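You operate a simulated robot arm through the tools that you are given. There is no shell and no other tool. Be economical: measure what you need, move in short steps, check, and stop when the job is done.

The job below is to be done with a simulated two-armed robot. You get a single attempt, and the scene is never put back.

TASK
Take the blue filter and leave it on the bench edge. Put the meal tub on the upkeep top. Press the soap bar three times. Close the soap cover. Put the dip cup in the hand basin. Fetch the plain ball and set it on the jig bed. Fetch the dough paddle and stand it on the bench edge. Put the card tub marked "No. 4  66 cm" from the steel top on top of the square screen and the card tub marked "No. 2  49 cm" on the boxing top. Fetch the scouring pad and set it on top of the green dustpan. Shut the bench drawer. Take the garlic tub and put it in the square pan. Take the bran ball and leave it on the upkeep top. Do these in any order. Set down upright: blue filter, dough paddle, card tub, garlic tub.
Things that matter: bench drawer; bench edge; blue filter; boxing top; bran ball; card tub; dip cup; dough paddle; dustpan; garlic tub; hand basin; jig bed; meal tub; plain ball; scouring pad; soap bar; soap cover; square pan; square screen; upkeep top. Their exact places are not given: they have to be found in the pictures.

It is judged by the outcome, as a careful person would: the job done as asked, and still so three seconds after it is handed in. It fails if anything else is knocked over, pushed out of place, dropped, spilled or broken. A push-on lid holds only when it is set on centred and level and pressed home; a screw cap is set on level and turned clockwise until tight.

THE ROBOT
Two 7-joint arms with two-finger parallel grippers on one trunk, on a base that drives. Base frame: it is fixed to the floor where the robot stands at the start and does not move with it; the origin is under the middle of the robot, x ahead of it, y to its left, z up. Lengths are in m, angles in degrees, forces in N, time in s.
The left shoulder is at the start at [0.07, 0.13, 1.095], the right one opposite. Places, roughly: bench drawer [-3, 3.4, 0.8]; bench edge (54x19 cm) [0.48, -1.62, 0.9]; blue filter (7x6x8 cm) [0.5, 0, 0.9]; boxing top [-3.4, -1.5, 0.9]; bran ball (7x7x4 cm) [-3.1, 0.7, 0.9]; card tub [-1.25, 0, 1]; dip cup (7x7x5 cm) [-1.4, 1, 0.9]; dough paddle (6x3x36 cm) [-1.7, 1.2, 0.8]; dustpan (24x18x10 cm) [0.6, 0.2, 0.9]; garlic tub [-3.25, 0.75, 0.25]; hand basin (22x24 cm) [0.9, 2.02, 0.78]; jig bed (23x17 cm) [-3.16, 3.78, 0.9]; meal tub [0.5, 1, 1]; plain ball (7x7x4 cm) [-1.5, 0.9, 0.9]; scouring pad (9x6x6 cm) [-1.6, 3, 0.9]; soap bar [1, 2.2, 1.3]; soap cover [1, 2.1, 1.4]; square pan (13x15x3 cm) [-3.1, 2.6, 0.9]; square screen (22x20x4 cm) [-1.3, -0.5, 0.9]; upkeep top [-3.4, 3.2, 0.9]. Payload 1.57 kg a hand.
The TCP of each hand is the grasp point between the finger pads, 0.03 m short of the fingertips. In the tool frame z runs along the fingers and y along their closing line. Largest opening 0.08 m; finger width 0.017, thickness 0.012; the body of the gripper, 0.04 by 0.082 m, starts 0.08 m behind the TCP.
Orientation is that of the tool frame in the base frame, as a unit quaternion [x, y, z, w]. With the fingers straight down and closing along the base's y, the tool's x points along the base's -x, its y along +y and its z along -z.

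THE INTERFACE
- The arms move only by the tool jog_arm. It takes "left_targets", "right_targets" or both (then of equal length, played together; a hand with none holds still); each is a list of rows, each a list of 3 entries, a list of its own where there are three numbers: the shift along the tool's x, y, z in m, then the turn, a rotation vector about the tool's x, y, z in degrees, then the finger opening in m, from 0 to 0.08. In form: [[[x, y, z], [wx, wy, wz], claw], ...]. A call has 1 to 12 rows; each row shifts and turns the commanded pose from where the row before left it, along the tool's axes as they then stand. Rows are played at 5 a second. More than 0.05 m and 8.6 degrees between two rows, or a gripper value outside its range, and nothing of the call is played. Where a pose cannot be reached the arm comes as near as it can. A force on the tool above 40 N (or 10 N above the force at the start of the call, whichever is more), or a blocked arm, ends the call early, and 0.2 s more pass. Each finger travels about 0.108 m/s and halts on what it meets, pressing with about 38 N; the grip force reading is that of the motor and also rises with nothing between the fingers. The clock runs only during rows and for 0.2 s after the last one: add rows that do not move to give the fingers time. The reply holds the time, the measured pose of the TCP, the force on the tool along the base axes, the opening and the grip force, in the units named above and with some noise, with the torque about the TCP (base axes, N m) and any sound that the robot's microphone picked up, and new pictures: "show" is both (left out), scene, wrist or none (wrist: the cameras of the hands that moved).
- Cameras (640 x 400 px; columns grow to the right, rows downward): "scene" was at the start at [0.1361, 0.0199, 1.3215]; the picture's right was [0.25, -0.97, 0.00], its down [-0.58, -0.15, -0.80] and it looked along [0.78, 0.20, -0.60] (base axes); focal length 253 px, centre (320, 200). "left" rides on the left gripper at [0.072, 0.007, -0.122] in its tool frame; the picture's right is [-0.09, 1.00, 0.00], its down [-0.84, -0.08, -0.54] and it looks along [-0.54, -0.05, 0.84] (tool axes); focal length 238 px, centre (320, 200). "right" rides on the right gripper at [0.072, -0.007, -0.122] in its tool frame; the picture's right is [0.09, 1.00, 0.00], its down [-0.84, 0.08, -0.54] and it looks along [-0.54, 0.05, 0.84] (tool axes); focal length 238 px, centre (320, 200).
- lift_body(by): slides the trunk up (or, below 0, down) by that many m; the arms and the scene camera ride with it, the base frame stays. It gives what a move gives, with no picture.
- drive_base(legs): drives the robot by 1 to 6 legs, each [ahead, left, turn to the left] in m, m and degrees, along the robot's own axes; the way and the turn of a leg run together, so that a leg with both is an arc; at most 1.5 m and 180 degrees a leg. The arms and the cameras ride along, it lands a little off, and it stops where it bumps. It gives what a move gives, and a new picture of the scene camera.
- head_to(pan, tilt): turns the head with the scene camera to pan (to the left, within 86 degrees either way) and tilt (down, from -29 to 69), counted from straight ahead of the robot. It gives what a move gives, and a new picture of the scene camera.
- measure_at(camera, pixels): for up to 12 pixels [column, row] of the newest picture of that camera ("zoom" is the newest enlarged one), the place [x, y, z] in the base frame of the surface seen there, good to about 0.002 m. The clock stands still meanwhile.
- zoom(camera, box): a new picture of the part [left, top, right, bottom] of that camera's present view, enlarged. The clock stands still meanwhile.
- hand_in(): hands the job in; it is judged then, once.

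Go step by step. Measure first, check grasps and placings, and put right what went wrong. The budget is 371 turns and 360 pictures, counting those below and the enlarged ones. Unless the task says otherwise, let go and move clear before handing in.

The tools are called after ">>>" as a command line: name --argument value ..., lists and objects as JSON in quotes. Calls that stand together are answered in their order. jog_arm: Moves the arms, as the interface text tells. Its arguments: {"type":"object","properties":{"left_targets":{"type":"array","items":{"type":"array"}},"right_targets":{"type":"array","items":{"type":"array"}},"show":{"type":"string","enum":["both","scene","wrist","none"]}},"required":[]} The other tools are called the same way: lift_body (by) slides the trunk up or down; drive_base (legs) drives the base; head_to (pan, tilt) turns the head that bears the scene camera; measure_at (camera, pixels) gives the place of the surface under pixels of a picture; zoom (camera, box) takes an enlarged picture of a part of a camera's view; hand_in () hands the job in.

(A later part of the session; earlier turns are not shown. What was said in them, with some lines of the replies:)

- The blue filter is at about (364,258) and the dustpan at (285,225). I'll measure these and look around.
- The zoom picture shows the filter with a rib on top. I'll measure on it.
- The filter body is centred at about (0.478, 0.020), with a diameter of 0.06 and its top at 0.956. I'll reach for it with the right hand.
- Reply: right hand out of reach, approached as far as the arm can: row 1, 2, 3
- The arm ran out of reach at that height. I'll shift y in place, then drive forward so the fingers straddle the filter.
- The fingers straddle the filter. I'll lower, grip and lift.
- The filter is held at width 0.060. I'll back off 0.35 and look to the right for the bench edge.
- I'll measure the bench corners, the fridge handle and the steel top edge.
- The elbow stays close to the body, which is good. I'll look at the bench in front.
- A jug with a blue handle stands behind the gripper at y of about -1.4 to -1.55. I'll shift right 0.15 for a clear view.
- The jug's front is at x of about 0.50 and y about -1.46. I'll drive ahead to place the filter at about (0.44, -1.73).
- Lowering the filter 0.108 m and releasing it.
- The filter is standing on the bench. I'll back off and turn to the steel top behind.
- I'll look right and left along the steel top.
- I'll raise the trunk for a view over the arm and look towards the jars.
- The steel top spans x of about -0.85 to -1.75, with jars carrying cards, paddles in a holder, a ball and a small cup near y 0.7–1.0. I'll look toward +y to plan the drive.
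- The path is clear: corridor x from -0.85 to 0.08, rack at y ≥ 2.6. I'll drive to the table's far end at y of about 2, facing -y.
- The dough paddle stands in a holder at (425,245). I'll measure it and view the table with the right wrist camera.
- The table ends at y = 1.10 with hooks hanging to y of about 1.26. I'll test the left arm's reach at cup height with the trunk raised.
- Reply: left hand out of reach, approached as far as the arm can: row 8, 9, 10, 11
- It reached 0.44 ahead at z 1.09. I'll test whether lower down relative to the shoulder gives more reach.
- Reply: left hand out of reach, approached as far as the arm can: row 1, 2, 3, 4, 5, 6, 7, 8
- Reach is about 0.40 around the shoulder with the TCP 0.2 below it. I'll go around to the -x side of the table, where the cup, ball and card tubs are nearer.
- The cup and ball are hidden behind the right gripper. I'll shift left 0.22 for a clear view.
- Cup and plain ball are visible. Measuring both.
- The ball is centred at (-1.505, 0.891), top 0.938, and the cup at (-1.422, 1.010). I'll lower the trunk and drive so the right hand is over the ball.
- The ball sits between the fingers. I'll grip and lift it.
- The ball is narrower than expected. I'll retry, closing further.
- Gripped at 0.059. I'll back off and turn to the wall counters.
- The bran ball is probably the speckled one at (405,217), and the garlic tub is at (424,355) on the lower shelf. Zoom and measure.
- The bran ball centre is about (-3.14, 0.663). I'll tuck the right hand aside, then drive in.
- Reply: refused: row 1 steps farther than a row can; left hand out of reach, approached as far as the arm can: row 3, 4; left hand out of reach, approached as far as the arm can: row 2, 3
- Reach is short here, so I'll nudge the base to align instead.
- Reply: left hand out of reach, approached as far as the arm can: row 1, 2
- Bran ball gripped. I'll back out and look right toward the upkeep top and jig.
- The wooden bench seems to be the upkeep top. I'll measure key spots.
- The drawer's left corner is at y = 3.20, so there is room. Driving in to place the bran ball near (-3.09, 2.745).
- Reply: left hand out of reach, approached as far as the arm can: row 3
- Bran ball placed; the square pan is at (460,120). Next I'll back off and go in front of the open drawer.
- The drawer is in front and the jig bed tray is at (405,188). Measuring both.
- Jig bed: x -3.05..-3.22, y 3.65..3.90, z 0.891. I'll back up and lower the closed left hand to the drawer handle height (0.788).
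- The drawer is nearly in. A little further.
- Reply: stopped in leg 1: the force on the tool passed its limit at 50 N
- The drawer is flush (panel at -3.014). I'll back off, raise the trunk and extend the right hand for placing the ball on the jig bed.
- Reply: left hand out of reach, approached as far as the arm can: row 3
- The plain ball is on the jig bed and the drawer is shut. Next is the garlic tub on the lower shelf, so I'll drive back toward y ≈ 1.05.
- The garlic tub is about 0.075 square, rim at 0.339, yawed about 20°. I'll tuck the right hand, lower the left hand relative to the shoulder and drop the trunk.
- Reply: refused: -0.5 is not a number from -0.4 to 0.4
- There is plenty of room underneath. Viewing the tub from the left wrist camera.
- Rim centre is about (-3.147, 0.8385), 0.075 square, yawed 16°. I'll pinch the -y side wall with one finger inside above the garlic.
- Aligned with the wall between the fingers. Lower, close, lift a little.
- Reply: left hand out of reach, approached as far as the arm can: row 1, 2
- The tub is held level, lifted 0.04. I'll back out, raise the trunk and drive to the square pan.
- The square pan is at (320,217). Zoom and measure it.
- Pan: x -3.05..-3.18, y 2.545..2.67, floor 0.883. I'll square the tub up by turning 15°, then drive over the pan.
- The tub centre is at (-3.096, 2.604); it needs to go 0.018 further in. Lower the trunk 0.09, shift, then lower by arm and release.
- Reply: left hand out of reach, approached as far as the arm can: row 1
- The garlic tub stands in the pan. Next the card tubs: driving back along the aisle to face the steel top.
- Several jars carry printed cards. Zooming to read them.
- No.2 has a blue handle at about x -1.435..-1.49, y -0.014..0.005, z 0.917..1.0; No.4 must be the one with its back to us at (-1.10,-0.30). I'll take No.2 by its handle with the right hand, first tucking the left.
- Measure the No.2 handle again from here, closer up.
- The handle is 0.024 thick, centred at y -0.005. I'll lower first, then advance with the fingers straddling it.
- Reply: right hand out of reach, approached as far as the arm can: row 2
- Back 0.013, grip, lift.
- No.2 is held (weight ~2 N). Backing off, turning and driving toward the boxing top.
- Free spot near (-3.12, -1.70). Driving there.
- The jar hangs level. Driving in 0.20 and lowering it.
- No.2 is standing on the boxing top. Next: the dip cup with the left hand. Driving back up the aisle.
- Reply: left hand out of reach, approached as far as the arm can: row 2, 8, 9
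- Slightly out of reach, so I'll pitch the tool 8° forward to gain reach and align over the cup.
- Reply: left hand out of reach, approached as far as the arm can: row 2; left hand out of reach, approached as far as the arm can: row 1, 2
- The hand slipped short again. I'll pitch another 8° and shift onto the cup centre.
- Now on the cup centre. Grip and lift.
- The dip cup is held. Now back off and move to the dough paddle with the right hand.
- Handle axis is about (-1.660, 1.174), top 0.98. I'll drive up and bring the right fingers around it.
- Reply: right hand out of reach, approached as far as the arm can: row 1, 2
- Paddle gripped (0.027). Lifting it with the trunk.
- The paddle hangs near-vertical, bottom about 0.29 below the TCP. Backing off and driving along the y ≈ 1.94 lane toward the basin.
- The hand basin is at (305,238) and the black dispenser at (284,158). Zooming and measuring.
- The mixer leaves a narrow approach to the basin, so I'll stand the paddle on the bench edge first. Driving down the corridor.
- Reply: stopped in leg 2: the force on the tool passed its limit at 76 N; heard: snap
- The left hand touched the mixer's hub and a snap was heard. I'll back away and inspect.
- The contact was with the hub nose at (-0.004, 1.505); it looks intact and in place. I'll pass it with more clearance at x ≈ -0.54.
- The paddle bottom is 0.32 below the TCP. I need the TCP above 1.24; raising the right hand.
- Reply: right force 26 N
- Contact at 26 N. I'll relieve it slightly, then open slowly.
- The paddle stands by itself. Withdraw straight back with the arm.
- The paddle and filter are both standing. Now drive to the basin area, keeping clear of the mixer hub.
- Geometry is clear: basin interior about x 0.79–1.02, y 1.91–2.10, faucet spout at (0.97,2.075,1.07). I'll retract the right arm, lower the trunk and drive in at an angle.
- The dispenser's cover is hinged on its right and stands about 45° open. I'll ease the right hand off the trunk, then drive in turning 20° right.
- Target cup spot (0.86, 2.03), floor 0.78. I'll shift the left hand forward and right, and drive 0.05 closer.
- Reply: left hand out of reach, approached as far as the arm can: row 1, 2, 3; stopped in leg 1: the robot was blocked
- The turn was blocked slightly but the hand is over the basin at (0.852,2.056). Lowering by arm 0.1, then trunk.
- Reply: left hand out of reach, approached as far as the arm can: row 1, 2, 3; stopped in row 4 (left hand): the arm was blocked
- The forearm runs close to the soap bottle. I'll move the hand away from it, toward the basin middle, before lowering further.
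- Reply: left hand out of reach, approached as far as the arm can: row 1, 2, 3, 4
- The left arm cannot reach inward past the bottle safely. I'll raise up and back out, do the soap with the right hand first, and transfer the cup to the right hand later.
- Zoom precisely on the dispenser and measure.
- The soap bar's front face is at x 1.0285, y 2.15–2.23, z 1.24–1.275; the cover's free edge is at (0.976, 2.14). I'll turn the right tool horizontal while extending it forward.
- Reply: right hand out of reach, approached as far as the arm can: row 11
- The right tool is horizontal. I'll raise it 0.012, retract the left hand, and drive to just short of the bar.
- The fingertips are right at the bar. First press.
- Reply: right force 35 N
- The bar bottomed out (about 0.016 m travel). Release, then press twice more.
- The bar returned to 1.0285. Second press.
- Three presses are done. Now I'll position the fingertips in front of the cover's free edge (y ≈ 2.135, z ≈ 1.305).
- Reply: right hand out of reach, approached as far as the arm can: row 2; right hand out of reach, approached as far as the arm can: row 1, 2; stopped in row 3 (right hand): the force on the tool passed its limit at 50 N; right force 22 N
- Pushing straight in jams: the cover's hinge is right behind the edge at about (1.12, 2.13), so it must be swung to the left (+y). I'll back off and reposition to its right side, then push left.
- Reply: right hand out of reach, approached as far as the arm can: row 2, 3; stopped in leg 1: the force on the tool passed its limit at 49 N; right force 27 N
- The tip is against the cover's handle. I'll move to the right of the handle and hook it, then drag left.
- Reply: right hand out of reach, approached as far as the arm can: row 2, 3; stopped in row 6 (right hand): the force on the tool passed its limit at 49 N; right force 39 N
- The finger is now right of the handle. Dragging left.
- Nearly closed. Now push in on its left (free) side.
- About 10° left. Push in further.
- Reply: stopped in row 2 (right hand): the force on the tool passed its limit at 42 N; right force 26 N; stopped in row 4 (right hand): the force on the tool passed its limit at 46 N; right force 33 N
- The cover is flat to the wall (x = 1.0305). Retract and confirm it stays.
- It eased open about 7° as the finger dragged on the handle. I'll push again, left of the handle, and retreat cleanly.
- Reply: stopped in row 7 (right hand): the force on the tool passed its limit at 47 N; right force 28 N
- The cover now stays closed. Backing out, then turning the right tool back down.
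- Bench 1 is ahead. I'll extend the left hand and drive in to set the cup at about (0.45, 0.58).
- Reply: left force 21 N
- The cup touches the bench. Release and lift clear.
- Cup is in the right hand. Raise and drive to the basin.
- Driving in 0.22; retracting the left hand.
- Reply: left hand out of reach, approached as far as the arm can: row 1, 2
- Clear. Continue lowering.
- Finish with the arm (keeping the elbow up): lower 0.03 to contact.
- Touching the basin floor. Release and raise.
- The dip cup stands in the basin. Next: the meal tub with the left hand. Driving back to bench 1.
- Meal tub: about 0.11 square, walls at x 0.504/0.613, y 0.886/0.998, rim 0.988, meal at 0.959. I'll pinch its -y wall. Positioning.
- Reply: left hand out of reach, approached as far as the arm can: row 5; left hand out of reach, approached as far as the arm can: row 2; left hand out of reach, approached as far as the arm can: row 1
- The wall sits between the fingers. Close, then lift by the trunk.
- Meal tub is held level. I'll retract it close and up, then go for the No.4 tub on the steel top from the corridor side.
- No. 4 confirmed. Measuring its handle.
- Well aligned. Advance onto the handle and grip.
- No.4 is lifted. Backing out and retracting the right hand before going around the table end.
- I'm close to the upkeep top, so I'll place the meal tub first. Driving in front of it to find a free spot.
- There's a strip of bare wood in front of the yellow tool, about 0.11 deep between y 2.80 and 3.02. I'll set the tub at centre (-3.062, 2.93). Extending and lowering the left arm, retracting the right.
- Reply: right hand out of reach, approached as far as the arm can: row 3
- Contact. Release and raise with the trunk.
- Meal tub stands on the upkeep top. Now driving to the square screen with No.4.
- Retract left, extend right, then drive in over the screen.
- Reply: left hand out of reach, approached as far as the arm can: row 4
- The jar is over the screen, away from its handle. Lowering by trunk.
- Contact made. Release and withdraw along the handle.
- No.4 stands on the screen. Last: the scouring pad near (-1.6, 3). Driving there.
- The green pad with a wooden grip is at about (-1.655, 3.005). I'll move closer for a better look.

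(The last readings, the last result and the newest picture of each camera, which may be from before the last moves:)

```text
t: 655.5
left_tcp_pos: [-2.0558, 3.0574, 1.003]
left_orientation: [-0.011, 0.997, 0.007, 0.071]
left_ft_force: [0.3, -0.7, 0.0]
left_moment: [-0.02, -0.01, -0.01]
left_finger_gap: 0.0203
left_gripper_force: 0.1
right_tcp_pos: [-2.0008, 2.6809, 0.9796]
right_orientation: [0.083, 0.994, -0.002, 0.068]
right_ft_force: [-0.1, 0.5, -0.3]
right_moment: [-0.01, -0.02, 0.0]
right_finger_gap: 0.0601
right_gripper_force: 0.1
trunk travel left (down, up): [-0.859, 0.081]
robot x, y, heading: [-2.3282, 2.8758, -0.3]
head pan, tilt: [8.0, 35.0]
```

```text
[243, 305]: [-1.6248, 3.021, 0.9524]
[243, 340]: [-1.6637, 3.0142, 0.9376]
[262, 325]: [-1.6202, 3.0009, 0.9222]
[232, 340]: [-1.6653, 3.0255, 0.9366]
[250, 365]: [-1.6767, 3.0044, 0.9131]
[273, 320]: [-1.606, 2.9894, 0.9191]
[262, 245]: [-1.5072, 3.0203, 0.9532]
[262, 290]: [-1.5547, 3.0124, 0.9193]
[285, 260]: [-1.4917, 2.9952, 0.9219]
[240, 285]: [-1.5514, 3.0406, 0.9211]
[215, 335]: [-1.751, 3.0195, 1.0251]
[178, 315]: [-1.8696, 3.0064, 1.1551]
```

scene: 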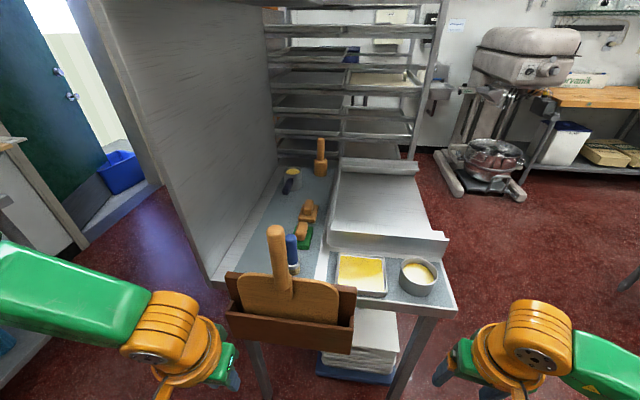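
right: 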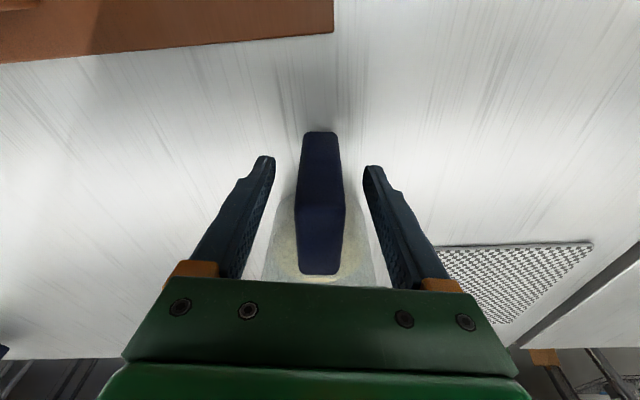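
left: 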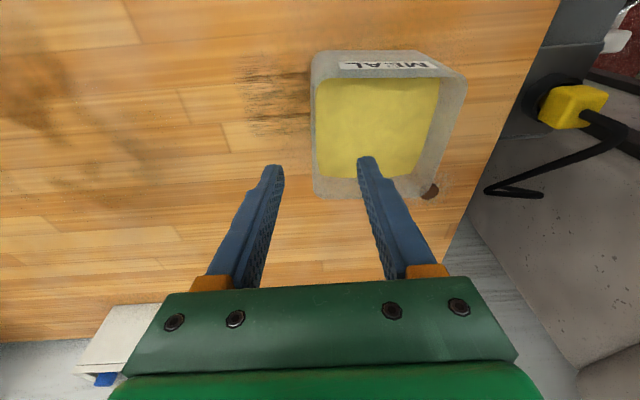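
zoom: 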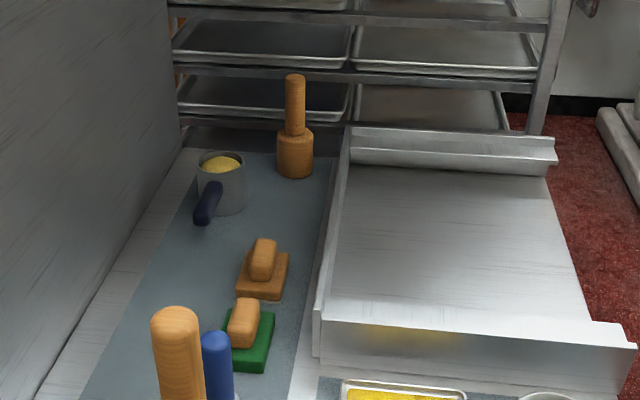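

The green pad is centred at about (-1.64, 3.01), behind a peel handle (1.16 high) and a blue brush. I'll use the right hand pitched 45°, coming in at a 25° heading over the low trays.

>>> lift_body --by 0.08

>>> jog_arm --right_targets '[[[0, 0, -0.03], [0, 0, -5], 0.06], [[0, 0, -0.03], [0, 0, -5], 0.06], [[-0.029, 0.012, -0.0262], [0, -7.4, 0], 0.06], [[-0.0321, 0.012, -0.0223], [0, -7.4, 0], 0.06], [[-0.0346, 0.012, -0.018], [0, -7.4, 0], 0.06], [[-0.0367, 0.012, -0.0133], [0, -7.4, 0], 0.06], [[-0.03, 0.012, -0.0085], [0, -7.4, 0], 0.06], [[0, 0, 0], [0, 0, 0], 0.06]]' --show "none"

>>> drive_base --legs '[[0, 0.01, 25]]'

>>> head_to --pan 0 --tilt 35

```text
t: 656.7
left_tcp_pos: [-2.055, 3.0574, 1.0829]
left_orientation: [-0.01, 0.997, 0.008, 0.071]
left_ft_force: [-0.8, -0.1, 0.1]
left_moment: [0.01, 0.01, -0.01]
left_finger_gap: 0.02
left_gripper_force: 0.0
right_tcp_pos: [-2.0019, 2.6809, 1.0582]
right_orientation: [0.084, 0.994, -0.001, 0.069]
right_ft_force: [-0.1, -0.4, -0.5]
right_moment: [-0.03, 0.0, 0.02]
right_finger_gap: 0.06
right_gripper_force: 0.1
trunk travel left (down, up): [-0.939, 0.001]
robot x, y, heading: [-2.3303, 2.8786, 0.3]
head pan, tilt: [8.0, 35.0]
```

```text
t: 658.5
left_tcp_pos: [-2.0557, 3.0573, 1.0828]
left_orientation: [-0.01, 0.997, 0.007, 0.071]
left_ft_force: [-0.7, 0.1, -0.5]
left_moment: [0.0, -0.03, 0.0]
left_finger_gap: 0.0198
left_gripper_force: 0.0
right_tcp_pos: [-1.8919, 2.7458, 1.2654]
right_orientation: [-0.006, 0.924, -0.006, 0.382]
right_ft_force: [-0.7, 0.3, -0.6]
right_moment: [0.0, -0.01, 0.0]
right_finger_gap: 0.0601
right_gripper_force: 0.2
trunk travel left (down, up): [-0.939, 0.001]
robot x, y, heading: [-2.3324, 2.8743, 0.1]
head pan, tilt: [8.0, 35.0]
```

```text
t: 660.2
left_tcp_pos: [-2.161, 3.1661, 1.0821]
left_orientation: [-0.228, 0.971, 0.023, 0.068]
left_ft_force: [1.3, 0.7, 0.8]
left_moment: [0.05, 0.03, -0.01]
left_finger_gap: 0.0204
left_gripper_force: 0.0
right_tcp_pos: [-1.8808, 2.9547, 1.2641]
right_orientation: [-0.207, 0.901, 0.077, 0.373]
right_ft_force: [-0.3, -0.2, -0.1]
right_moment: [0.03, 0.01, 0.0]
right_finger_gap: 0.0601
right_gripper_force: 0.1
trunk travel left (down, up): [-0.939, 0.001]
robot x, y, heading: [-2.3352, 2.8818, 25.1]
head pan, tilt: [8.0, 35.0]
```

scene: 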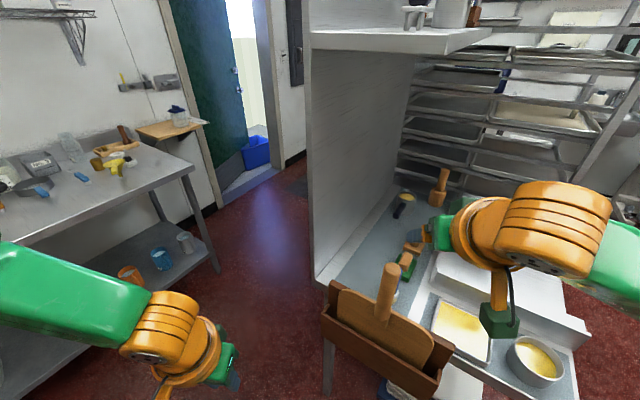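

```text
t: 660.9
left_tcp_pos: [-2.1614, 3.1658, 1.0823]
left_orientation: [-0.229, 0.971, 0.023, 0.067]
left_ft_force: [-0.1, 0.1, -0.8]
left_moment: [0.0, 0.0, -0.01]
left_finger_gap: 0.02
left_gripper_force: 0.2
right_tcp_pos: [-1.8799, 2.955, 1.2639]
right_orientation: [-0.207, 0.901, 0.077, 0.373]
right_ft_force: [-0.1, -1.0, 0.4]
right_moment: [-0.02, -0.01, 0.03]
right_finger_gap: 0.0599
right_gripper_force: 0.1
trunk travel left (down, up): [-0.939, 0.001]
robot x, y, heading: [-2.3327, 2.8787, 25.4]
head pan, tilt: [0.0, 35.0]
```

scene: 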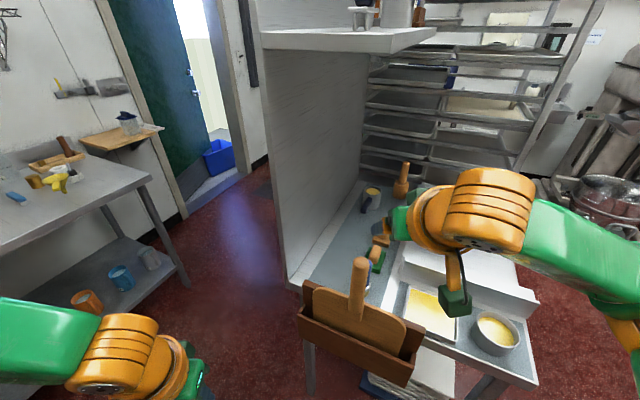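

>>> drive_base --legs '[[0.13, -0.052, 0]]'

>>> jog_arm --right_targets '[[[-0.026, 0, 0.026], [0, 0, 0], 0.06], [[-0.026, 0, 0.026], [0, 0, 0], 0.06], [[-0.026, 0, 0.026], [0, 0, 0], 0.06], [[0, 0, 0], [0, 0, 0], 0.06]]' --show "wrist"

```text
t: 662.2
left_tcp_pos: [-2.0254, 3.1764, 1.0834]
left_orientation: [-0.229, 0.971, 0.022, 0.07]
left_ft_force: [-1.4, 0.3, 0.7]
left_moment: [0.01, 0.0, 0.0]
left_finger_gap: 0.02
left_gripper_force: 0.0
right_tcp_pos: [-1.7453, 2.9642, 1.2653]
right_orientation: [-0.207, 0.9, 0.077, 0.375]
right_ft_force: [0.3, 0.6, 0.7]
right_moment: [0.0, 0.03, -0.01]
right_finger_gap: 0.0601
right_gripper_force: 0.0
trunk travel left (down, up): [-0.939, 0.001]
robot x, y, heading: [-2.1952, 2.8937, 25.3]
head pan, tilt: [0.0, 35.0]
```

scene: 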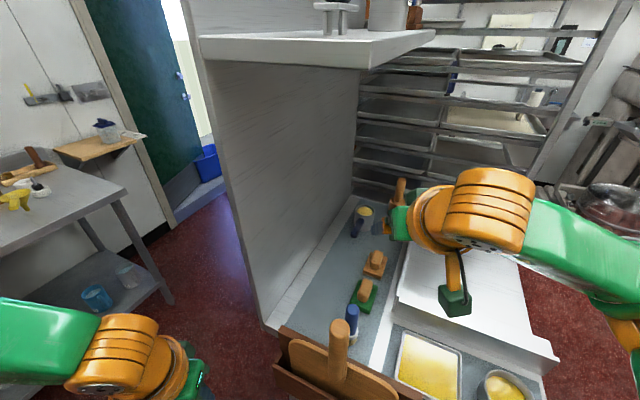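

```text
t: 663.2
left_tcp_pos: [-2.0219, 3.1749, 1.0833]
left_orientation: [-0.228, 0.971, 0.023, 0.069]
left_ft_force: [0.6, -0.4, 0.3]
left_moment: [0.02, -0.01, 0.04]
left_finger_gap: 0.0197
left_gripper_force: 0.1
right_tcp_pos: [-1.6417, 3.0131, 1.2634]
right_orientation: [-0.208, 0.901, 0.077, 0.374]
right_ft_force: [-0.8, -0.4, -0.6]
right_moment: [-0.05, -0.02, 0.03]
right_finger_gap: 0.06
right_gripper_force: 0.0
trunk travel left (down, up): [-0.939, 0.001]
robot x, y, heading: [-2.1915, 2.8921, 25.3]
head pan, tilt: [0.0, 35.0]
```

right: 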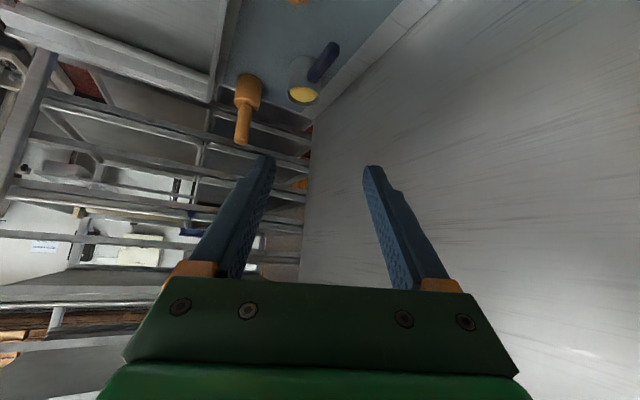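

The TCP is right above the pad. Re-measure the pad.

>>> zoom --camera "scene" --box '[330, 230, 410, 340]'

>>> measure_at --camera "zoom" --pixels '[[245, 190], [270, 195], [255, 220], [235, 235], [265, 235], [290, 205], [300, 215], [235, 250], [255, 270], [285, 255], [245, 205], [190, 310]]'

```text
3.64 times, centred on (370, 285) of scene
```

zoom: 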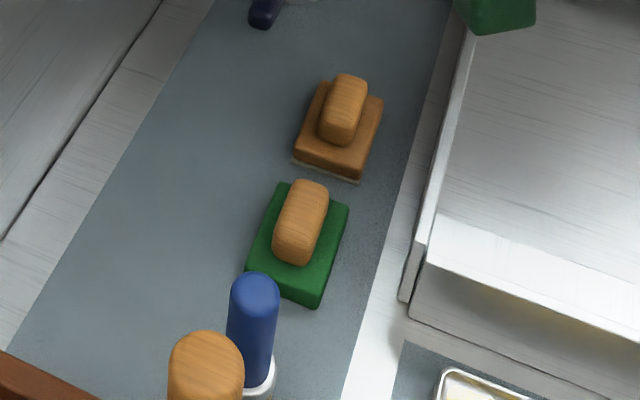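

```text
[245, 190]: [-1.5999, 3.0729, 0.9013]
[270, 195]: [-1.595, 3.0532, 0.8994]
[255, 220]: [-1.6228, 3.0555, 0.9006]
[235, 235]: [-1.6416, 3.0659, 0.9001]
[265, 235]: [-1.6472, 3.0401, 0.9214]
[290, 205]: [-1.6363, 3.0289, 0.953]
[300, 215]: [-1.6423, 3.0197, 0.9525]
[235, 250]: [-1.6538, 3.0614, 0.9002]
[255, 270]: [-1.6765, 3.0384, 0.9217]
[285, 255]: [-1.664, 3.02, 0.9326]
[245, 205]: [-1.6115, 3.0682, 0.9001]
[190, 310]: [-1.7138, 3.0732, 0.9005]
```

>>> measure_at --camera "zoom" --pixels '[[305, 186], [322, 195], [297, 238], [282, 230], [300, 255], [318, 230], [345, 210], [285, 188], [320, 300], [250, 265], [330, 260]]'

```text
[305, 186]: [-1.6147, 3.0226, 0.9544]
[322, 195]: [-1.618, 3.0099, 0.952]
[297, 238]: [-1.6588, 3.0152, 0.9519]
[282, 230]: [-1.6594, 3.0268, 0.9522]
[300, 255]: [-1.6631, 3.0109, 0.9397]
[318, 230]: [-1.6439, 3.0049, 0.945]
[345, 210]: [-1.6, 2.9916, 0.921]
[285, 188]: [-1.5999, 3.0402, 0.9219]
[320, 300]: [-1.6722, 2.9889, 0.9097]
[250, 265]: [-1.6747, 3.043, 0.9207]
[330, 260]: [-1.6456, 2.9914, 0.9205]
```

>>> lift_body --by -0.25

>>> zoom --camera "right" --box '[0, 0, 640, 400]'

>>> head_to --pan -5 --tilt 35

```text
t: 665.8
left_tcp_pos: [-2.0227, 3.1759, 0.8315]
left_orientation: [-0.23, 0.971, 0.023, 0.067]
left_ft_force: [0.3, 0.0, -0.9]
left_moment: [-0.01, -0.03, 0.05]
left_finger_gap: 0.02
left_gripper_force: 0.1
right_tcp_pos: [-1.6422, 3.0118, 1.0126]
right_orientation: [-0.208, 0.901, 0.077, 0.372]
right_ft_force: [-0.4, 0.3, -0.7]
right_moment: [0.0, -0.02, -0.02]
right_finger_gap: 0.0601
right_gripper_force: 0.1
trunk travel left (down, up): [-0.689, 0.251]
robot x, y, heading: [-2.1918, 2.8934, 25.1]
head pan, tilt: [0.0, 35.0]
```

```text
1.00 times, centred on (320, 200) of right (not enlarged: the box is as wide or as high as the picture)
```

zoom: 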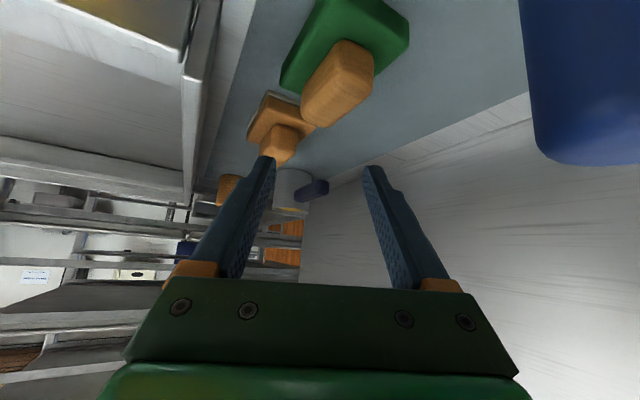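

```text
t: 666.5
left_tcp_pos: [-2.0222, 3.1755, 0.8316]
left_orientation: [-0.229, 0.971, 0.023, 0.068]
left_ft_force: [1.2, 0.7, -0.1]
left_moment: [0.03, 0.0, 0.02]
left_finger_gap: 0.0197
left_gripper_force: 0.2
right_tcp_pos: [-1.6413, 3.0127, 1.0139]
right_orientation: [-0.207, 0.901, 0.077, 0.374]
right_ft_force: [-0.1, 0.7, 0.4]
right_moment: [0.01, 0.01, 0.0]
right_finger_gap: 0.0599
right_gripper_force: 0.1
trunk travel left (down, up): [-0.689, 0.251]
robot x, y, heading: [-2.1903, 2.8916, 25.1]
head pan, tilt: [-5.0, 35.0]
```

scene: 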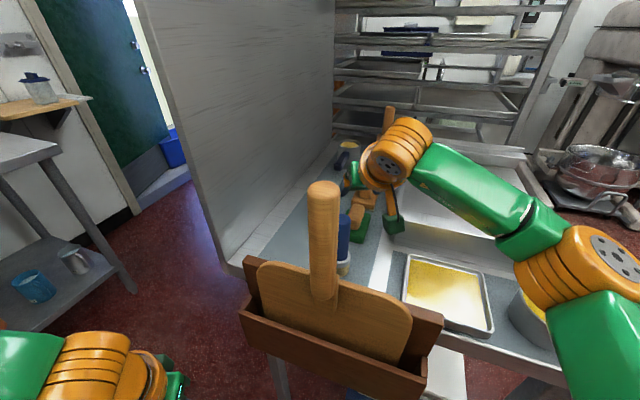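

The blue brush is close to the gripper's left side. I'll make the tool steeper (pitch 33°) for more clearance, then descend.

>>> jog_arm --right_targets '[[[0, 0, 0], [0, 6, 0], 0.06], [[0, 0, 0], [0, 6, 0], 0.06], [[0, 0, 0], [0, 0, 0], 0.06]]' --show "wrist"

```text
t: 667.3
left_tcp_pos: [-2.0217, 3.1743, 0.8322]
left_orientation: [-0.23, 0.971, 0.023, 0.068]
left_ft_force: [-0.4, 0.2, -0.5]
left_moment: [-0.05, -0.01, 0.02]
left_finger_gap: 0.02
left_gripper_force: 0.1
right_tcp_pos: [-1.6425, 3.0129, 1.0125]
right_orientation: [-0.215, 0.935, 0.055, 0.277]
right_ft_force: [0.3, -0.7, 0.4]
right_moment: [-0.01, -0.03, 0.01]
right_finger_gap: 0.06
right_gripper_force: 0.1
trunk travel left (down, up): [-0.689, 0.251]
robot x, y, heading: [-2.1891, 2.8919, 25.2]
head pan, tilt: [-5.0, 35.0]
```

right: 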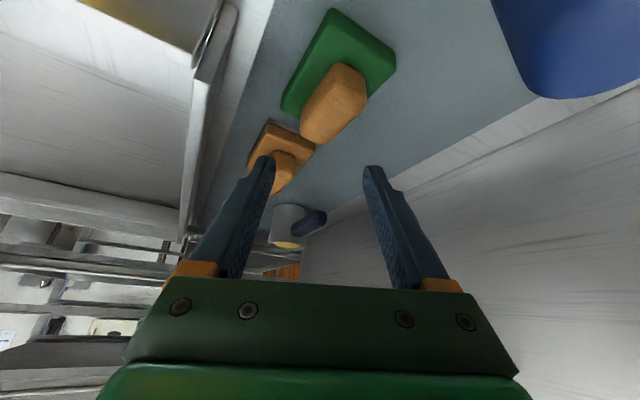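

>>> jog_arm --right_targets '[[[0.0115, 0.003, 0.027], [0, 0, 0], 0.06], [[0.0158, 0, 0.0243], [0, 0, 0], 0.06], [[0, 0, 0], [0, 0, 0], 0.06]]' --show "both"

```text
t: 668.1
left_tcp_pos: [-2.0221, 3.1758, 0.8324]
left_orientation: [-0.229, 0.971, 0.023, 0.068]
left_ft_force: [0.9, -1.2, -0.8]
left_moment: [0.0, 0.0, 0.0]
left_finger_gap: 0.0203
left_gripper_force: 0.0
right_tcp_pos: [-1.6374, 3.0168, 0.9549]
right_orientation: [-0.214, 0.935, 0.055, 0.277]
right_ft_force: [0.7, -0.6, 0.0]
right_moment: [0.0, 0.01, -0.01]
right_finger_gap: 0.0599
right_gripper_force: 0.2
trunk travel left (down, up): [-0.689, 0.251]
robot x, y, heading: [-2.1896, 2.8908, 25.3]
head pan, tilt: [-5.0, 35.0]
```

scene: 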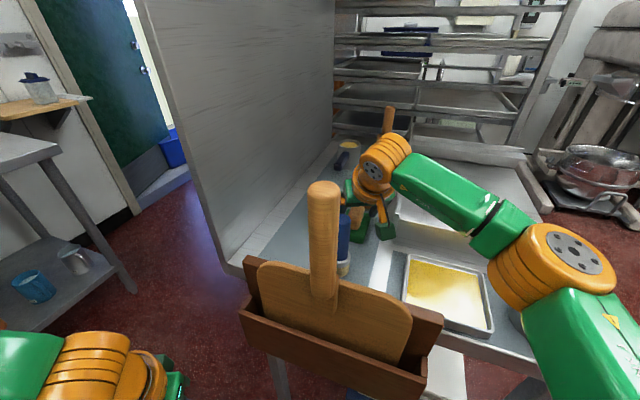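
right: 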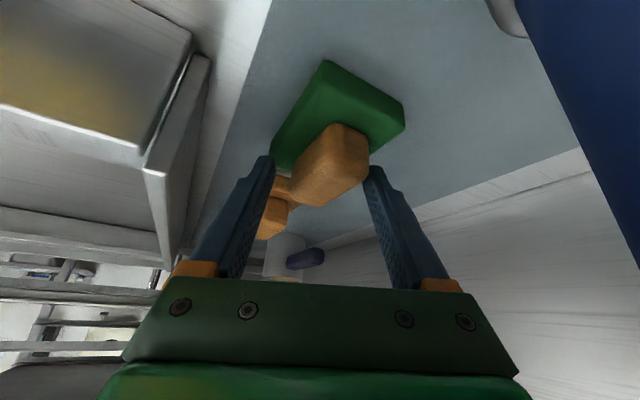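

Close on the block.

>>> jog_arm --right_targets '[[[0, 0, 0], [0, 0, 0], 0.045], [[0, 0, 0], [0, 0, 0], 0.03], [[0, 0, 0], [0, 0, 0], 0.015], [[0, 0, 0], [0, 0, 0], 0.015], [[0, 0, 0], [0, 0, 0], 0.015]]' --show "none"

>>> lift_body --by 0.1

>>> zoom --camera "right" --box '[0, 0, 640, 400]'

```text
t: 669.3
left_tcp_pos: [-2.0225, 3.1756, 0.8331]
left_orientation: [-0.229, 0.971, 0.023, 0.068]
left_ft_force: [1.2, 0.1, -0.6]
left_moment: [-0.01, 0.0, 0.0]
left_finger_gap: 0.0198
left_gripper_force: 0.1
right_tcp_pos: [-1.6387, 3.0161, 0.9538]
right_orientation: [-0.214, 0.935, 0.055, 0.278]
right_ft_force: [-0.2, 0.7, 0.9]
right_moment: [0.08, 0.02, -0.05]
right_finger_gap: 0.0294
right_gripper_force: 37.8
trunk travel left (down, up): [-0.689, 0.251]
robot x, y, heading: [-2.1928, 2.8974, 25.3]
head pan, tilt: [-5.0, 35.0]
```

```text
t: 670.6
left_tcp_pos: [-2.0224, 3.1761, 0.9337]
left_orientation: [-0.229, 0.971, 0.023, 0.068]
left_ft_force: [-0.2, -0.1, 0.9]
left_moment: [0.01, 0.0, -0.02]
left_finger_gap: 0.02
left_gripper_force: 0.2
right_tcp_pos: [-1.6366, 3.017, 1.0542]
right_orientation: [-0.214, 0.935, 0.056, 0.277]
right_ft_force: [0.5, 0.4, -0.8]
right_moment: [0.01, -0.02, -0.01]
right_finger_gap: 0.0297
right_gripper_force: 38.0
trunk travel left (down, up): [-0.789, 0.151]
robot x, y, heading: [-2.1964, 2.8944, 25.1]
head pan, tilt: [-5.0, 35.0]
```

```text
1.00 times, centred on (320, 200) of right (not enlarged: the box is as wide or as high as the picture)
```

zoom: 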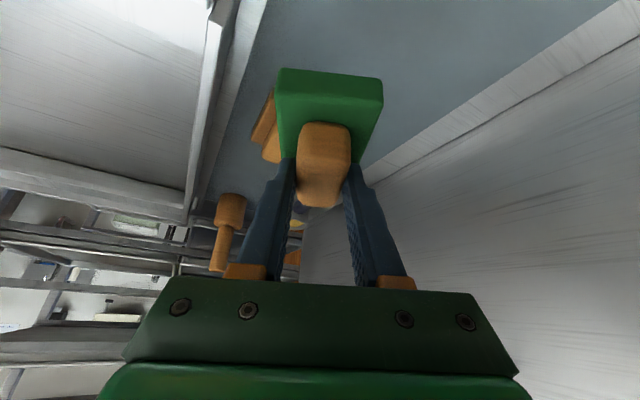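

Pad gripped. Raise fully and back out.

>>> lift_body --by 0.15

>>> drive_base --legs '[[-0.3, 0, 0], [0, 0, -25], [0, -0.75, 0]]'

```text
t: 672.3
left_tcp_pos: [-2.0215, 3.1756, 1.0828]
left_orientation: [-0.229, 0.971, 0.023, 0.068]
left_ft_force: [-0.3, 0.3, -0.1]
left_moment: [-0.03, 0.0, -0.01]
left_finger_gap: 0.02
left_gripper_force: 0.0
right_tcp_pos: [-1.6364, 3.0155, 1.2053]
right_orientation: [-0.214, 0.935, 0.055, 0.277]
right_ft_force: [-0.7, 0.1, -1.3]
right_moment: [0.03, 0.0, -0.02]
right_finger_gap: 0.0298
right_gripper_force: 38.5
trunk travel left (down, up): [-0.939, 0.001]
robot x, y, heading: [-2.1934, 2.8981, 25.1]
head pan, tilt: [-5.0, 35.0]
```

```text
t: 679.4
left_tcp_pos: [-2.1951, 2.1927, 1.0815]
left_orientation: [-0.009, 0.997, 0.007, 0.071]
left_ft_force: [-0.5, 0.0, -0.5]
left_moment: [0.0, 0.0, -0.01]
left_finger_gap: 0.02
left_gripper_force: 0.0
right_tcp_pos: [-1.9153, 1.8835, 1.2049]
right_orientation: [-0.003, 0.959, -0.008, 0.282]
right_ft_force: [0.2, 0.0, -1.7]
right_moment: [-0.04, -0.02, -0.05]
right_finger_gap: 0.0292
right_gripper_force: 37.8
trunk travel left (down, up): [-0.939, 0.001]
robot x, y, heading: [-2.4692, 2.0069, -0.2]
head pan, tilt: [-5.0, 35.0]
```

scene: 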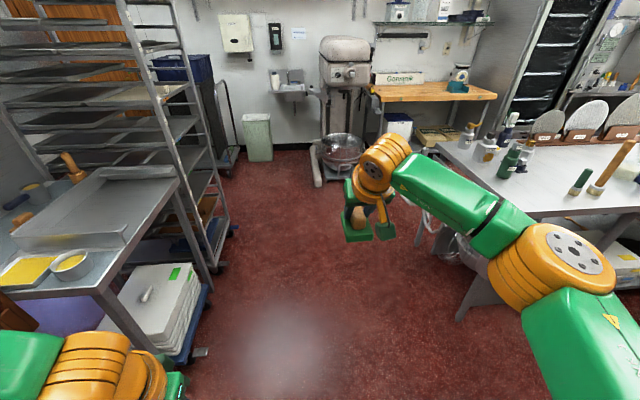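

Retract the right hand and take the lane toward bench 1.

>>> jog_arm --right_targets '[[[0.0315, -0.01, -0.0204], [0, 0, 0], 0.015], [[0.0315, -0.01, -0.0204], [0, 0, 0], 0.015], [[0.0315, -0.01, -0.0204], [0, 0, 0], 0.015], [[0.0315, -0.01, -0.0204], [0, 0, 0], 0.015]]' --show "none"

>>> drive_base --legs '[[0, -0.06, 0], [1.0, 0, 0], [0.93, 0, 0], [0, -1.0, 0], [0, -0.6, 0]]'

>>> head_to --pan -5 --tilt 38

```text
t: 680.4
left_tcp_pos: [-2.1969, 2.1905, 1.0823]
left_orientation: [-0.009, 0.997, 0.008, 0.073]
left_ft_force: [-0.6, -0.4, -0.4]
left_moment: [-0.01, 0.0, 0.01]
left_finger_gap: 0.0201
left_gripper_force: 0.1
right_tcp_pos: [-2.0695, 1.8425, 1.206]
right_orientation: [-0.003, 0.959, -0.007, 0.284]
right_ft_force: [0.0, -0.5, -1.4]
right_moment: [0.01, 0.02, 0.02]
right_finger_gap: 0.0294
right_gripper_force: 37.6
trunk travel left (down, up): [-0.939, 0.001]
robot x, y, heading: [-2.4719, 2.0093, -0.2]
head pan, tilt: [-5.0, 35.0]
```

```text
t: 698.5
left_tcp_pos: [-0.2141, 0.5606, 1.0809]
left_orientation: [-0.023, 0.997, 0.008, 0.072]
left_ft_force: [0.4, -0.6, 0.2]
left_moment: [0.02, -0.01, -0.02]
left_finger_gap: 0.0203
left_gripper_force: 0.0
right_tcp_pos: [-0.0752, 0.2164, 1.2051]
right_orientation: [-0.016, 0.959, -0.004, 0.283]
right_ft_force: [0.7, 0.4, -1.7]
right_moment: [-0.02, 0.0, -0.01]
right_finger_gap: 0.0295
right_gripper_force: 37.9
trunk travel left (down, up): [-0.939, 0.001]
robot x, y, heading: [-0.4861, 0.3702, 1.1]
head pan, tilt: [-5.0, 35.0]
```

scene: 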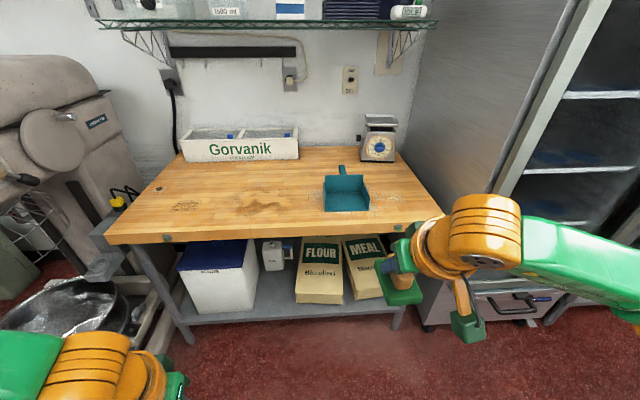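

```text
t: 699.1
left_tcp_pos: [-0.2134, 0.5605, 1.0832]
left_orientation: [-0.022, 0.997, 0.008, 0.072]
left_ft_force: [-0.4, 0.2, 0.3]
left_moment: [-0.03, 0.02, -0.01]
left_finger_gap: 0.0199
left_gripper_force: 0.1
right_tcp_pos: [-0.078, 0.2143, 1.2053]
right_orientation: [-0.014, 0.959, -0.005, 0.282]
right_ft_force: [-0.5, 0.3, -0.9]
right_moment: [0.04, 0.02, -0.03]
right_finger_gap: 0.0294
right_gripper_force: 37.4
trunk travel left (down, up): [-0.939, 0.001]
robot x, y, heading: [-0.4858, 0.3708, 1.3]
head pan, tilt: [-5.0, 38.0]
```

scene: 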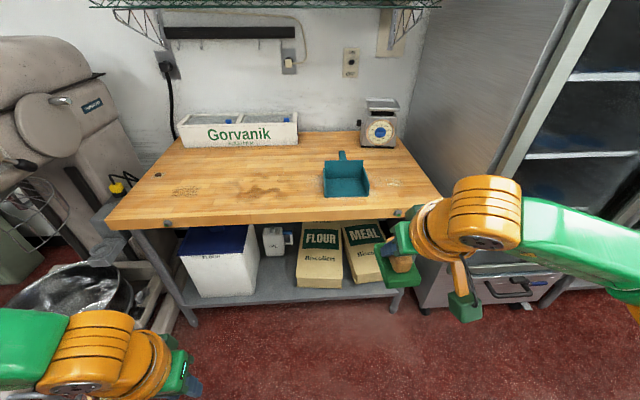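

>>> zoom --camera "scene" --box '[300, 130, 400, 215]'

>>> measure_at --camera "zoom" --pixels '[[300, 350], [160, 400], [200, 400], [430, 390], [300, 300], [220, 330], [380, 330], [180, 260], [420, 270], [300, 200], [300, 390]]'

```text
4.71 times, centred on (350, 172) of scene
```

zoom: 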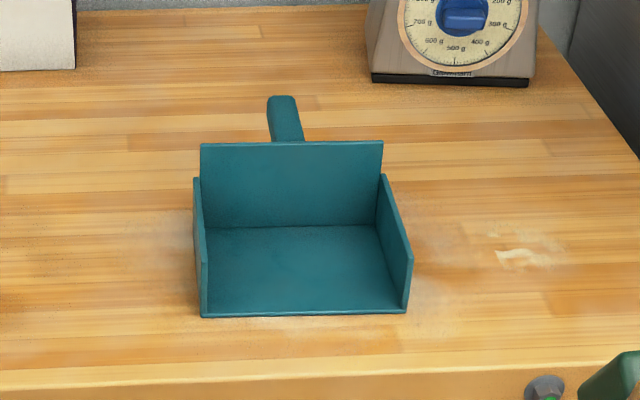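

```text
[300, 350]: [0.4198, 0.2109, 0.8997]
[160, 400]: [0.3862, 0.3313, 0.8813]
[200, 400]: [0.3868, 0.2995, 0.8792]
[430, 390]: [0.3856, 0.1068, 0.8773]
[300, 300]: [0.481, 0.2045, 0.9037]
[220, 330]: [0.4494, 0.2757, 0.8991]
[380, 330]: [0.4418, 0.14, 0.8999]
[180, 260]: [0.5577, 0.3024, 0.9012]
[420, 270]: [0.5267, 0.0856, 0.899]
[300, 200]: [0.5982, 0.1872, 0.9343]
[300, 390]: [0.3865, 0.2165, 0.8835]
```

Dustpan floor z 0.904, x 0.465–0.598, y 0.11–0.285. I'll drive in, then lower the pad onto its middle.

>>> drive_base --legs '[[0.3, -0.02, -1.3], [0.265, 0, 0]]'

>>> jog_arm --right_targets '[[[-0.02, 0, 0.013], [0, 0, 0], 0.015], [[-0.02, 0, 0.013], [0, 0, 0], 0.015], [[0, 0, 0], [0, 0, 0], 0.015]]' --show "none"

>>> zoom --camera "scene" --box '[240, 120, 480, 300]'

```text
t: 702.7
left_tcp_pos: [0.3581, 0.5355, 1.0845]
left_orientation: [-0.01, 0.997, 0.007, 0.073]
left_ft_force: [0.5, -0.1, 0.1]
left_moment: [-0.01, -0.02, 0.0]
left_finger_gap: 0.0201
left_gripper_force: 0.0
right_tcp_pos: [0.4849, 0.1867, 1.2071]
right_orientation: [-0.003, 0.959, -0.007, 0.284]
right_ft_force: [-0.2, 0.1, -0.4]
right_moment: [0.0, 0.0, -0.03]
right_finger_gap: 0.0292
right_gripper_force: 38.0
trunk travel left (down, up): [-0.939, 0.001]
robot x, y, heading: [0.088, 0.3532, -0.3]
head pan, tilt: [-5.0, 38.0]
```

scene: 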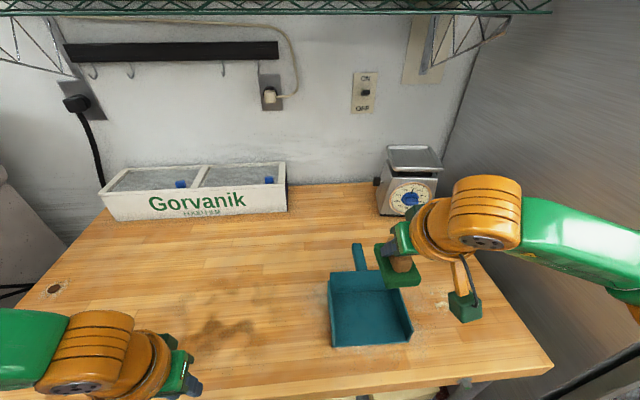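

```text
t: 703.5
left_tcp_pos: [0.3627, 0.5339, 1.082]
left_orientation: [-0.01, 0.997, 0.008, 0.072]
left_ft_force: [0.2, 0.4, 0.1]
left_moment: [-0.03, -0.01, 0.01]
left_finger_gap: 0.0199
left_gripper_force: 0.0
right_tcp_pos: [0.5359, 0.1846, 1.2048]
right_orientation: [-0.003, 0.959, -0.008, 0.282]
right_ft_force: [0.1, 0.0, -0.9]
right_moment: [-0.01, 0.0, -0.05]
right_finger_gap: 0.0292
right_gripper_force: 38.2
trunk travel left (down, up): [-0.939, 0.001]
robot x, y, heading: [0.0906, 0.3544, -0.4]
head pan, tilt: [-5.0, 38.0]
```

```text
2.22 times, centred on (360, 210) of scene
```

zoom: 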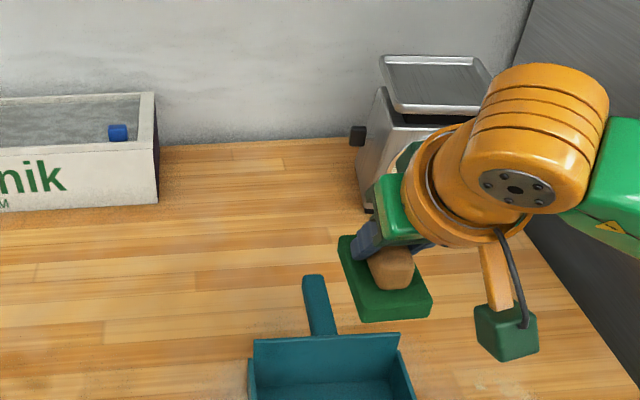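

>>> jog_arm --left_targets '[[[0, 0, -0.04], [0, 0, 0], 0.02], [[0, 0, -0.04], [0, 0, 0], 0.02], [[0, 0, -0.04], [0, 0, 0], 0.02], [[0, 0, 0], [0, 0, 0], 0.02]]' --show "none"

>>> lift_body --by -0.2

>>> zoom --camera "scene" --box '[240, 120, 480, 300]'

```text
t: 704.5
left_tcp_pos: [0.3443, 0.5339, 1.2046]
left_orientation: [-0.009, 0.997, 0.008, 0.072]
left_ft_force: [1.1, 0.0, 0.0]
left_moment: [-0.02, -0.01, -0.03]
left_finger_gap: 0.0199
left_gripper_force: 0.1
right_tcp_pos: [0.5366, 0.1848, 1.2059]
right_orientation: [-0.004, 0.959, -0.007, 0.282]
right_ft_force: [-0.3, 0.3, -1.2]
right_moment: [0.0, -0.05, -0.02]
right_finger_gap: 0.0294
right_gripper_force: 38.2
trunk travel left (down, up): [-0.939, 0.001]
robot x, y, heading: [0.0848, 0.3537, -0.4]
head pan, tilt: [-5.0, 38.0]
```

```text
t: 706.6
left_tcp_pos: [0.343, 0.5334, 1.0037]
left_orientation: [-0.009, 0.997, 0.008, 0.072]
left_ft_force: [-0.3, 0.1, -0.3]
left_moment: [0.01, 0.01, 0.02]
left_finger_gap: 0.0201
left_gripper_force: 0.1
right_tcp_pos: [0.5354, 0.1859, 1.0057]
right_orientation: [-0.004, 0.959, -0.007, 0.282]
right_ft_force: [-0.1, -0.1, -1.9]
right_moment: [0.03, 0.0, -0.01]
right_finger_gap: 0.0296
right_gripper_force: 37.6
trunk travel left (down, up): [-0.739, 0.201]
robot x, y, heading: [0.0864, 0.3495, -0.1]
head pan, tilt: [-5.0, 38.0]
```

```text
2.22 times, centred on (360, 210) of scene
```

zoom: 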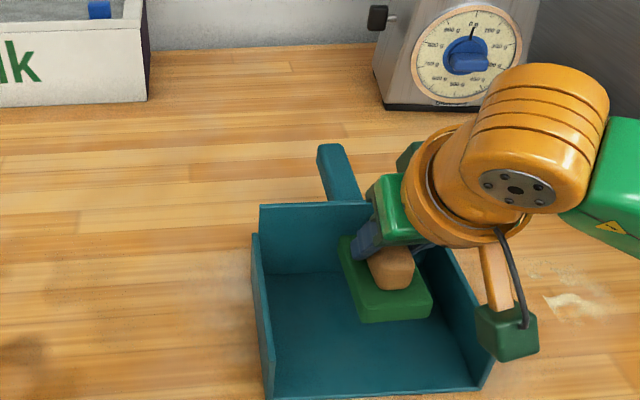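

>>> jog_arm --right_targets '[[[0, 0.012, 0], [0, 0, 0], 0.015], [[0, 0, 0], [0, 0, 0], 0.015]]' --show "none"

>>> lift_body --by -0.04

>>> lift_body --by -0.007

>>> zoom --camera "scene" --box '[240, 120, 480, 300]'

```text
t: 707.2
left_tcp_pos: [0.3425, 0.5333, 1.0036]
left_orientation: [-0.01, 0.997, 0.008, 0.071]
left_ft_force: [0.4, 0.4, -0.3]
left_moment: [0.0, 0.0, 0.01]
left_finger_gap: 0.02
left_gripper_force: 0.0
right_tcp_pos: [0.5358, 0.1975, 1.0063]
right_orientation: [-0.004, 0.959, -0.007, 0.282]
right_ft_force: [-0.6, 0.0, -0.7]
right_moment: [-0.02, 0.02, -0.02]
right_finger_gap: 0.0296
right_gripper_force: 37.5
trunk travel left (down, up): [-0.739, 0.201]
robot x, y, heading: [0.0873, 0.3543, -0.4]
head pan, tilt: [-5.0, 38.0]
```

```text
t: 708.1
left_tcp_pos: [0.3424, 0.534, 0.963]
left_orientation: [-0.01, 0.997, 0.008, 0.071]
left_ft_force: [-0.2, 0.4, -0.2]
left_moment: [-0.01, -0.03, 0.02]
left_finger_gap: 0.0199
left_gripper_force: 0.1
right_tcp_pos: [0.5351, 0.1972, 0.9648]
right_orientation: [-0.003, 0.959, -0.008, 0.283]
right_ft_force: [0.3, -0.2, -1.8]
right_moment: [-0.01, 0.0, -0.01]
right_finger_gap: 0.0294
right_gripper_force: 38.5
trunk travel left (down, up): [-0.699, 0.241]
robot x, y, heading: [0.0851, 0.352, -0.4]
head pan, tilt: [-5.0, 38.0]
```

```text
t: 708.6
left_tcp_pos: [0.3422, 0.5349, 0.956]
left_orientation: [-0.011, 0.997, 0.008, 0.073]
left_ft_force: [0.0, 0.3, -0.5]
left_moment: [0.03, -0.01, 0.02]
left_finger_gap: 0.0204
left_gripper_force: 0.1
right_tcp_pos: [0.5343, 0.1977, 0.9597]
right_orientation: [-0.003, 0.959, -0.007, 0.284]
right_ft_force: [1.5, -0.8, 9.4]
right_moment: [0.23, 0.14, -0.03]
right_finger_gap: 0.0292
right_gripper_force: 38.1
trunk travel left (down, up): [-0.692, 0.248]
robot x, y, heading: [0.0814, 0.352, 0.1]
head pan, tilt: [-5.0, 38.0]
```

```text
2.22 times, centred on (360, 210) of scene
```

zoom: 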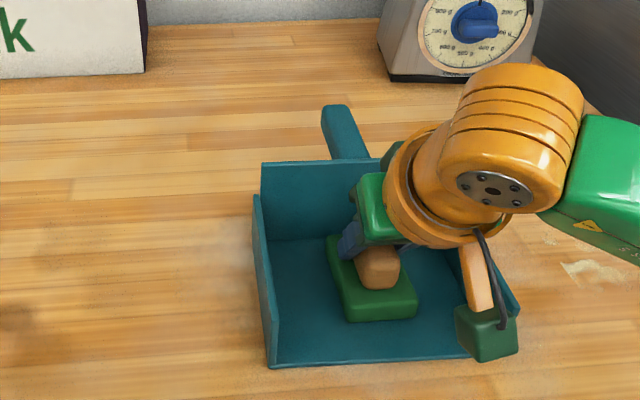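

Contact at 9 N. Release and raise straight up.

>>> jog_arm --right_targets '[[[0, 0, 0], [0, 0, 0], 0.035], [[0, 0, 0], [0, 0, 0], 0.045], [[0, 0, 0], [0, 0, 0], 0.055], [[0, 0, 0], [0, 0, 0], 0.055]]' --show "none"

>>> lift_body --by 0.24

>>> drive_base --legs '[[-0.4, 0, 0]]'

>>> zoom --camera "scene" --box '[240, 120, 480, 300]'

```text
t: 709.6
left_tcp_pos: [0.3439, 0.5333, 0.9571]
left_orientation: [-0.009, 0.997, 0.008, 0.071]
left_ft_force: [-0.1, -0.2, -0.7]
left_moment: [0.0, -0.01, 0.0]
left_finger_gap: 0.0201
left_gripper_force: 0.0
right_tcp_pos: [0.5371, 0.1994, 0.9586]
right_orientation: [-0.002, 0.959, -0.008, 0.282]
right_ft_force: [-0.3, 0.1, 0.5]
right_moment: [-0.02, 0.02, 0.01]
right_finger_gap: 0.055
right_gripper_force: 0.0
trunk travel left (down, up): [-0.692, 0.248]
robot x, y, heading: [0.087, 0.3563, -0.3]
head pan, tilt: [-5.0, 38.0]
```

```text
t: 712.1
left_tcp_pos: [0.3433, 0.5333, 1.1949]
left_orientation: [-0.01, 0.997, 0.008, 0.071]
left_ft_force: [0.6, 0.9, 0.2]
left_moment: [0.03, 0.03, -0.01]
left_finger_gap: 0.0202
left_gripper_force: 0.1
right_tcp_pos: [0.5363, 0.1968, 1.1986]
right_orientation: [-0.003, 0.959, -0.007, 0.283]
right_ft_force: [0.1, 0.1, -0.5]
right_moment: [-0.03, -0.01, 0.01]
right_finger_gap: 0.0549
right_gripper_force: 0.1
trunk travel left (down, up): [-0.932, 0.008]
robot x, y, heading: [0.089, 0.3516, -0.1]
head pan, tilt: [-5.0, 38.0]
```

```text
t: 714.6
left_tcp_pos: [-0.0587, 0.5342, 1.1964]
left_orientation: [-0.009, 0.997, 0.008, 0.07]
left_ft_force: [-0.1, 0.1, -0.1]
left_moment: [0.01, 0.03, -0.01]
left_finger_gap: 0.0201
left_gripper_force: 0.1
right_tcp_pos: [0.1333, 0.1976, 1.1979]
right_orientation: [-0.003, 0.959, -0.007, 0.282]
right_ft_force: [0.4, 0.2, -0.1]
right_moment: [-0.04, 0.01, 0.03]
right_finger_gap: 0.0547
right_gripper_force: 0.0
trunk travel left (down, up): [-0.932, 0.008]
robot x, y, heading: [-0.3176, 0.3543, -0.2]
head pan, tilt: [-5.0, 38.0]
```

scene: 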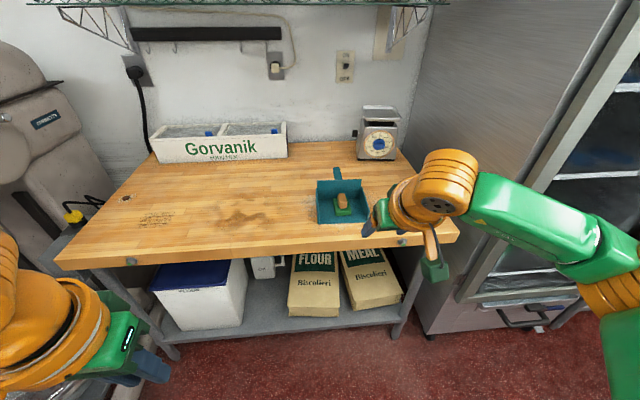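

```text
2.22 times, centred on (360, 210) of scene
```

zoom: 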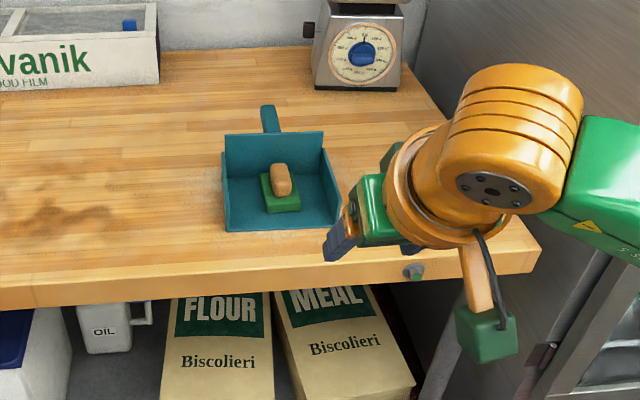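

The scouring pad rests in the green dustpan, and the hands are empty and clear. Every listed item is placed, so I'm handing in.

>>> hand_in

```text
The job is handed in.
```

I finished every task on the list and handed the job in; I don't have the judge's result.

- **Possible mark against the job:** while I was driving past the mixer, the left hand bumped its hub hard (76 N) and I heard a snap. The hub looked undamaged and in place afterwards, but I couldn't tell what made the sound.
- **Tight placing:** the free strip on the upkeep top was narrow, so the meal tub's front edge overhangs the bench by about 1 cm. It was standing steadily when I left it.
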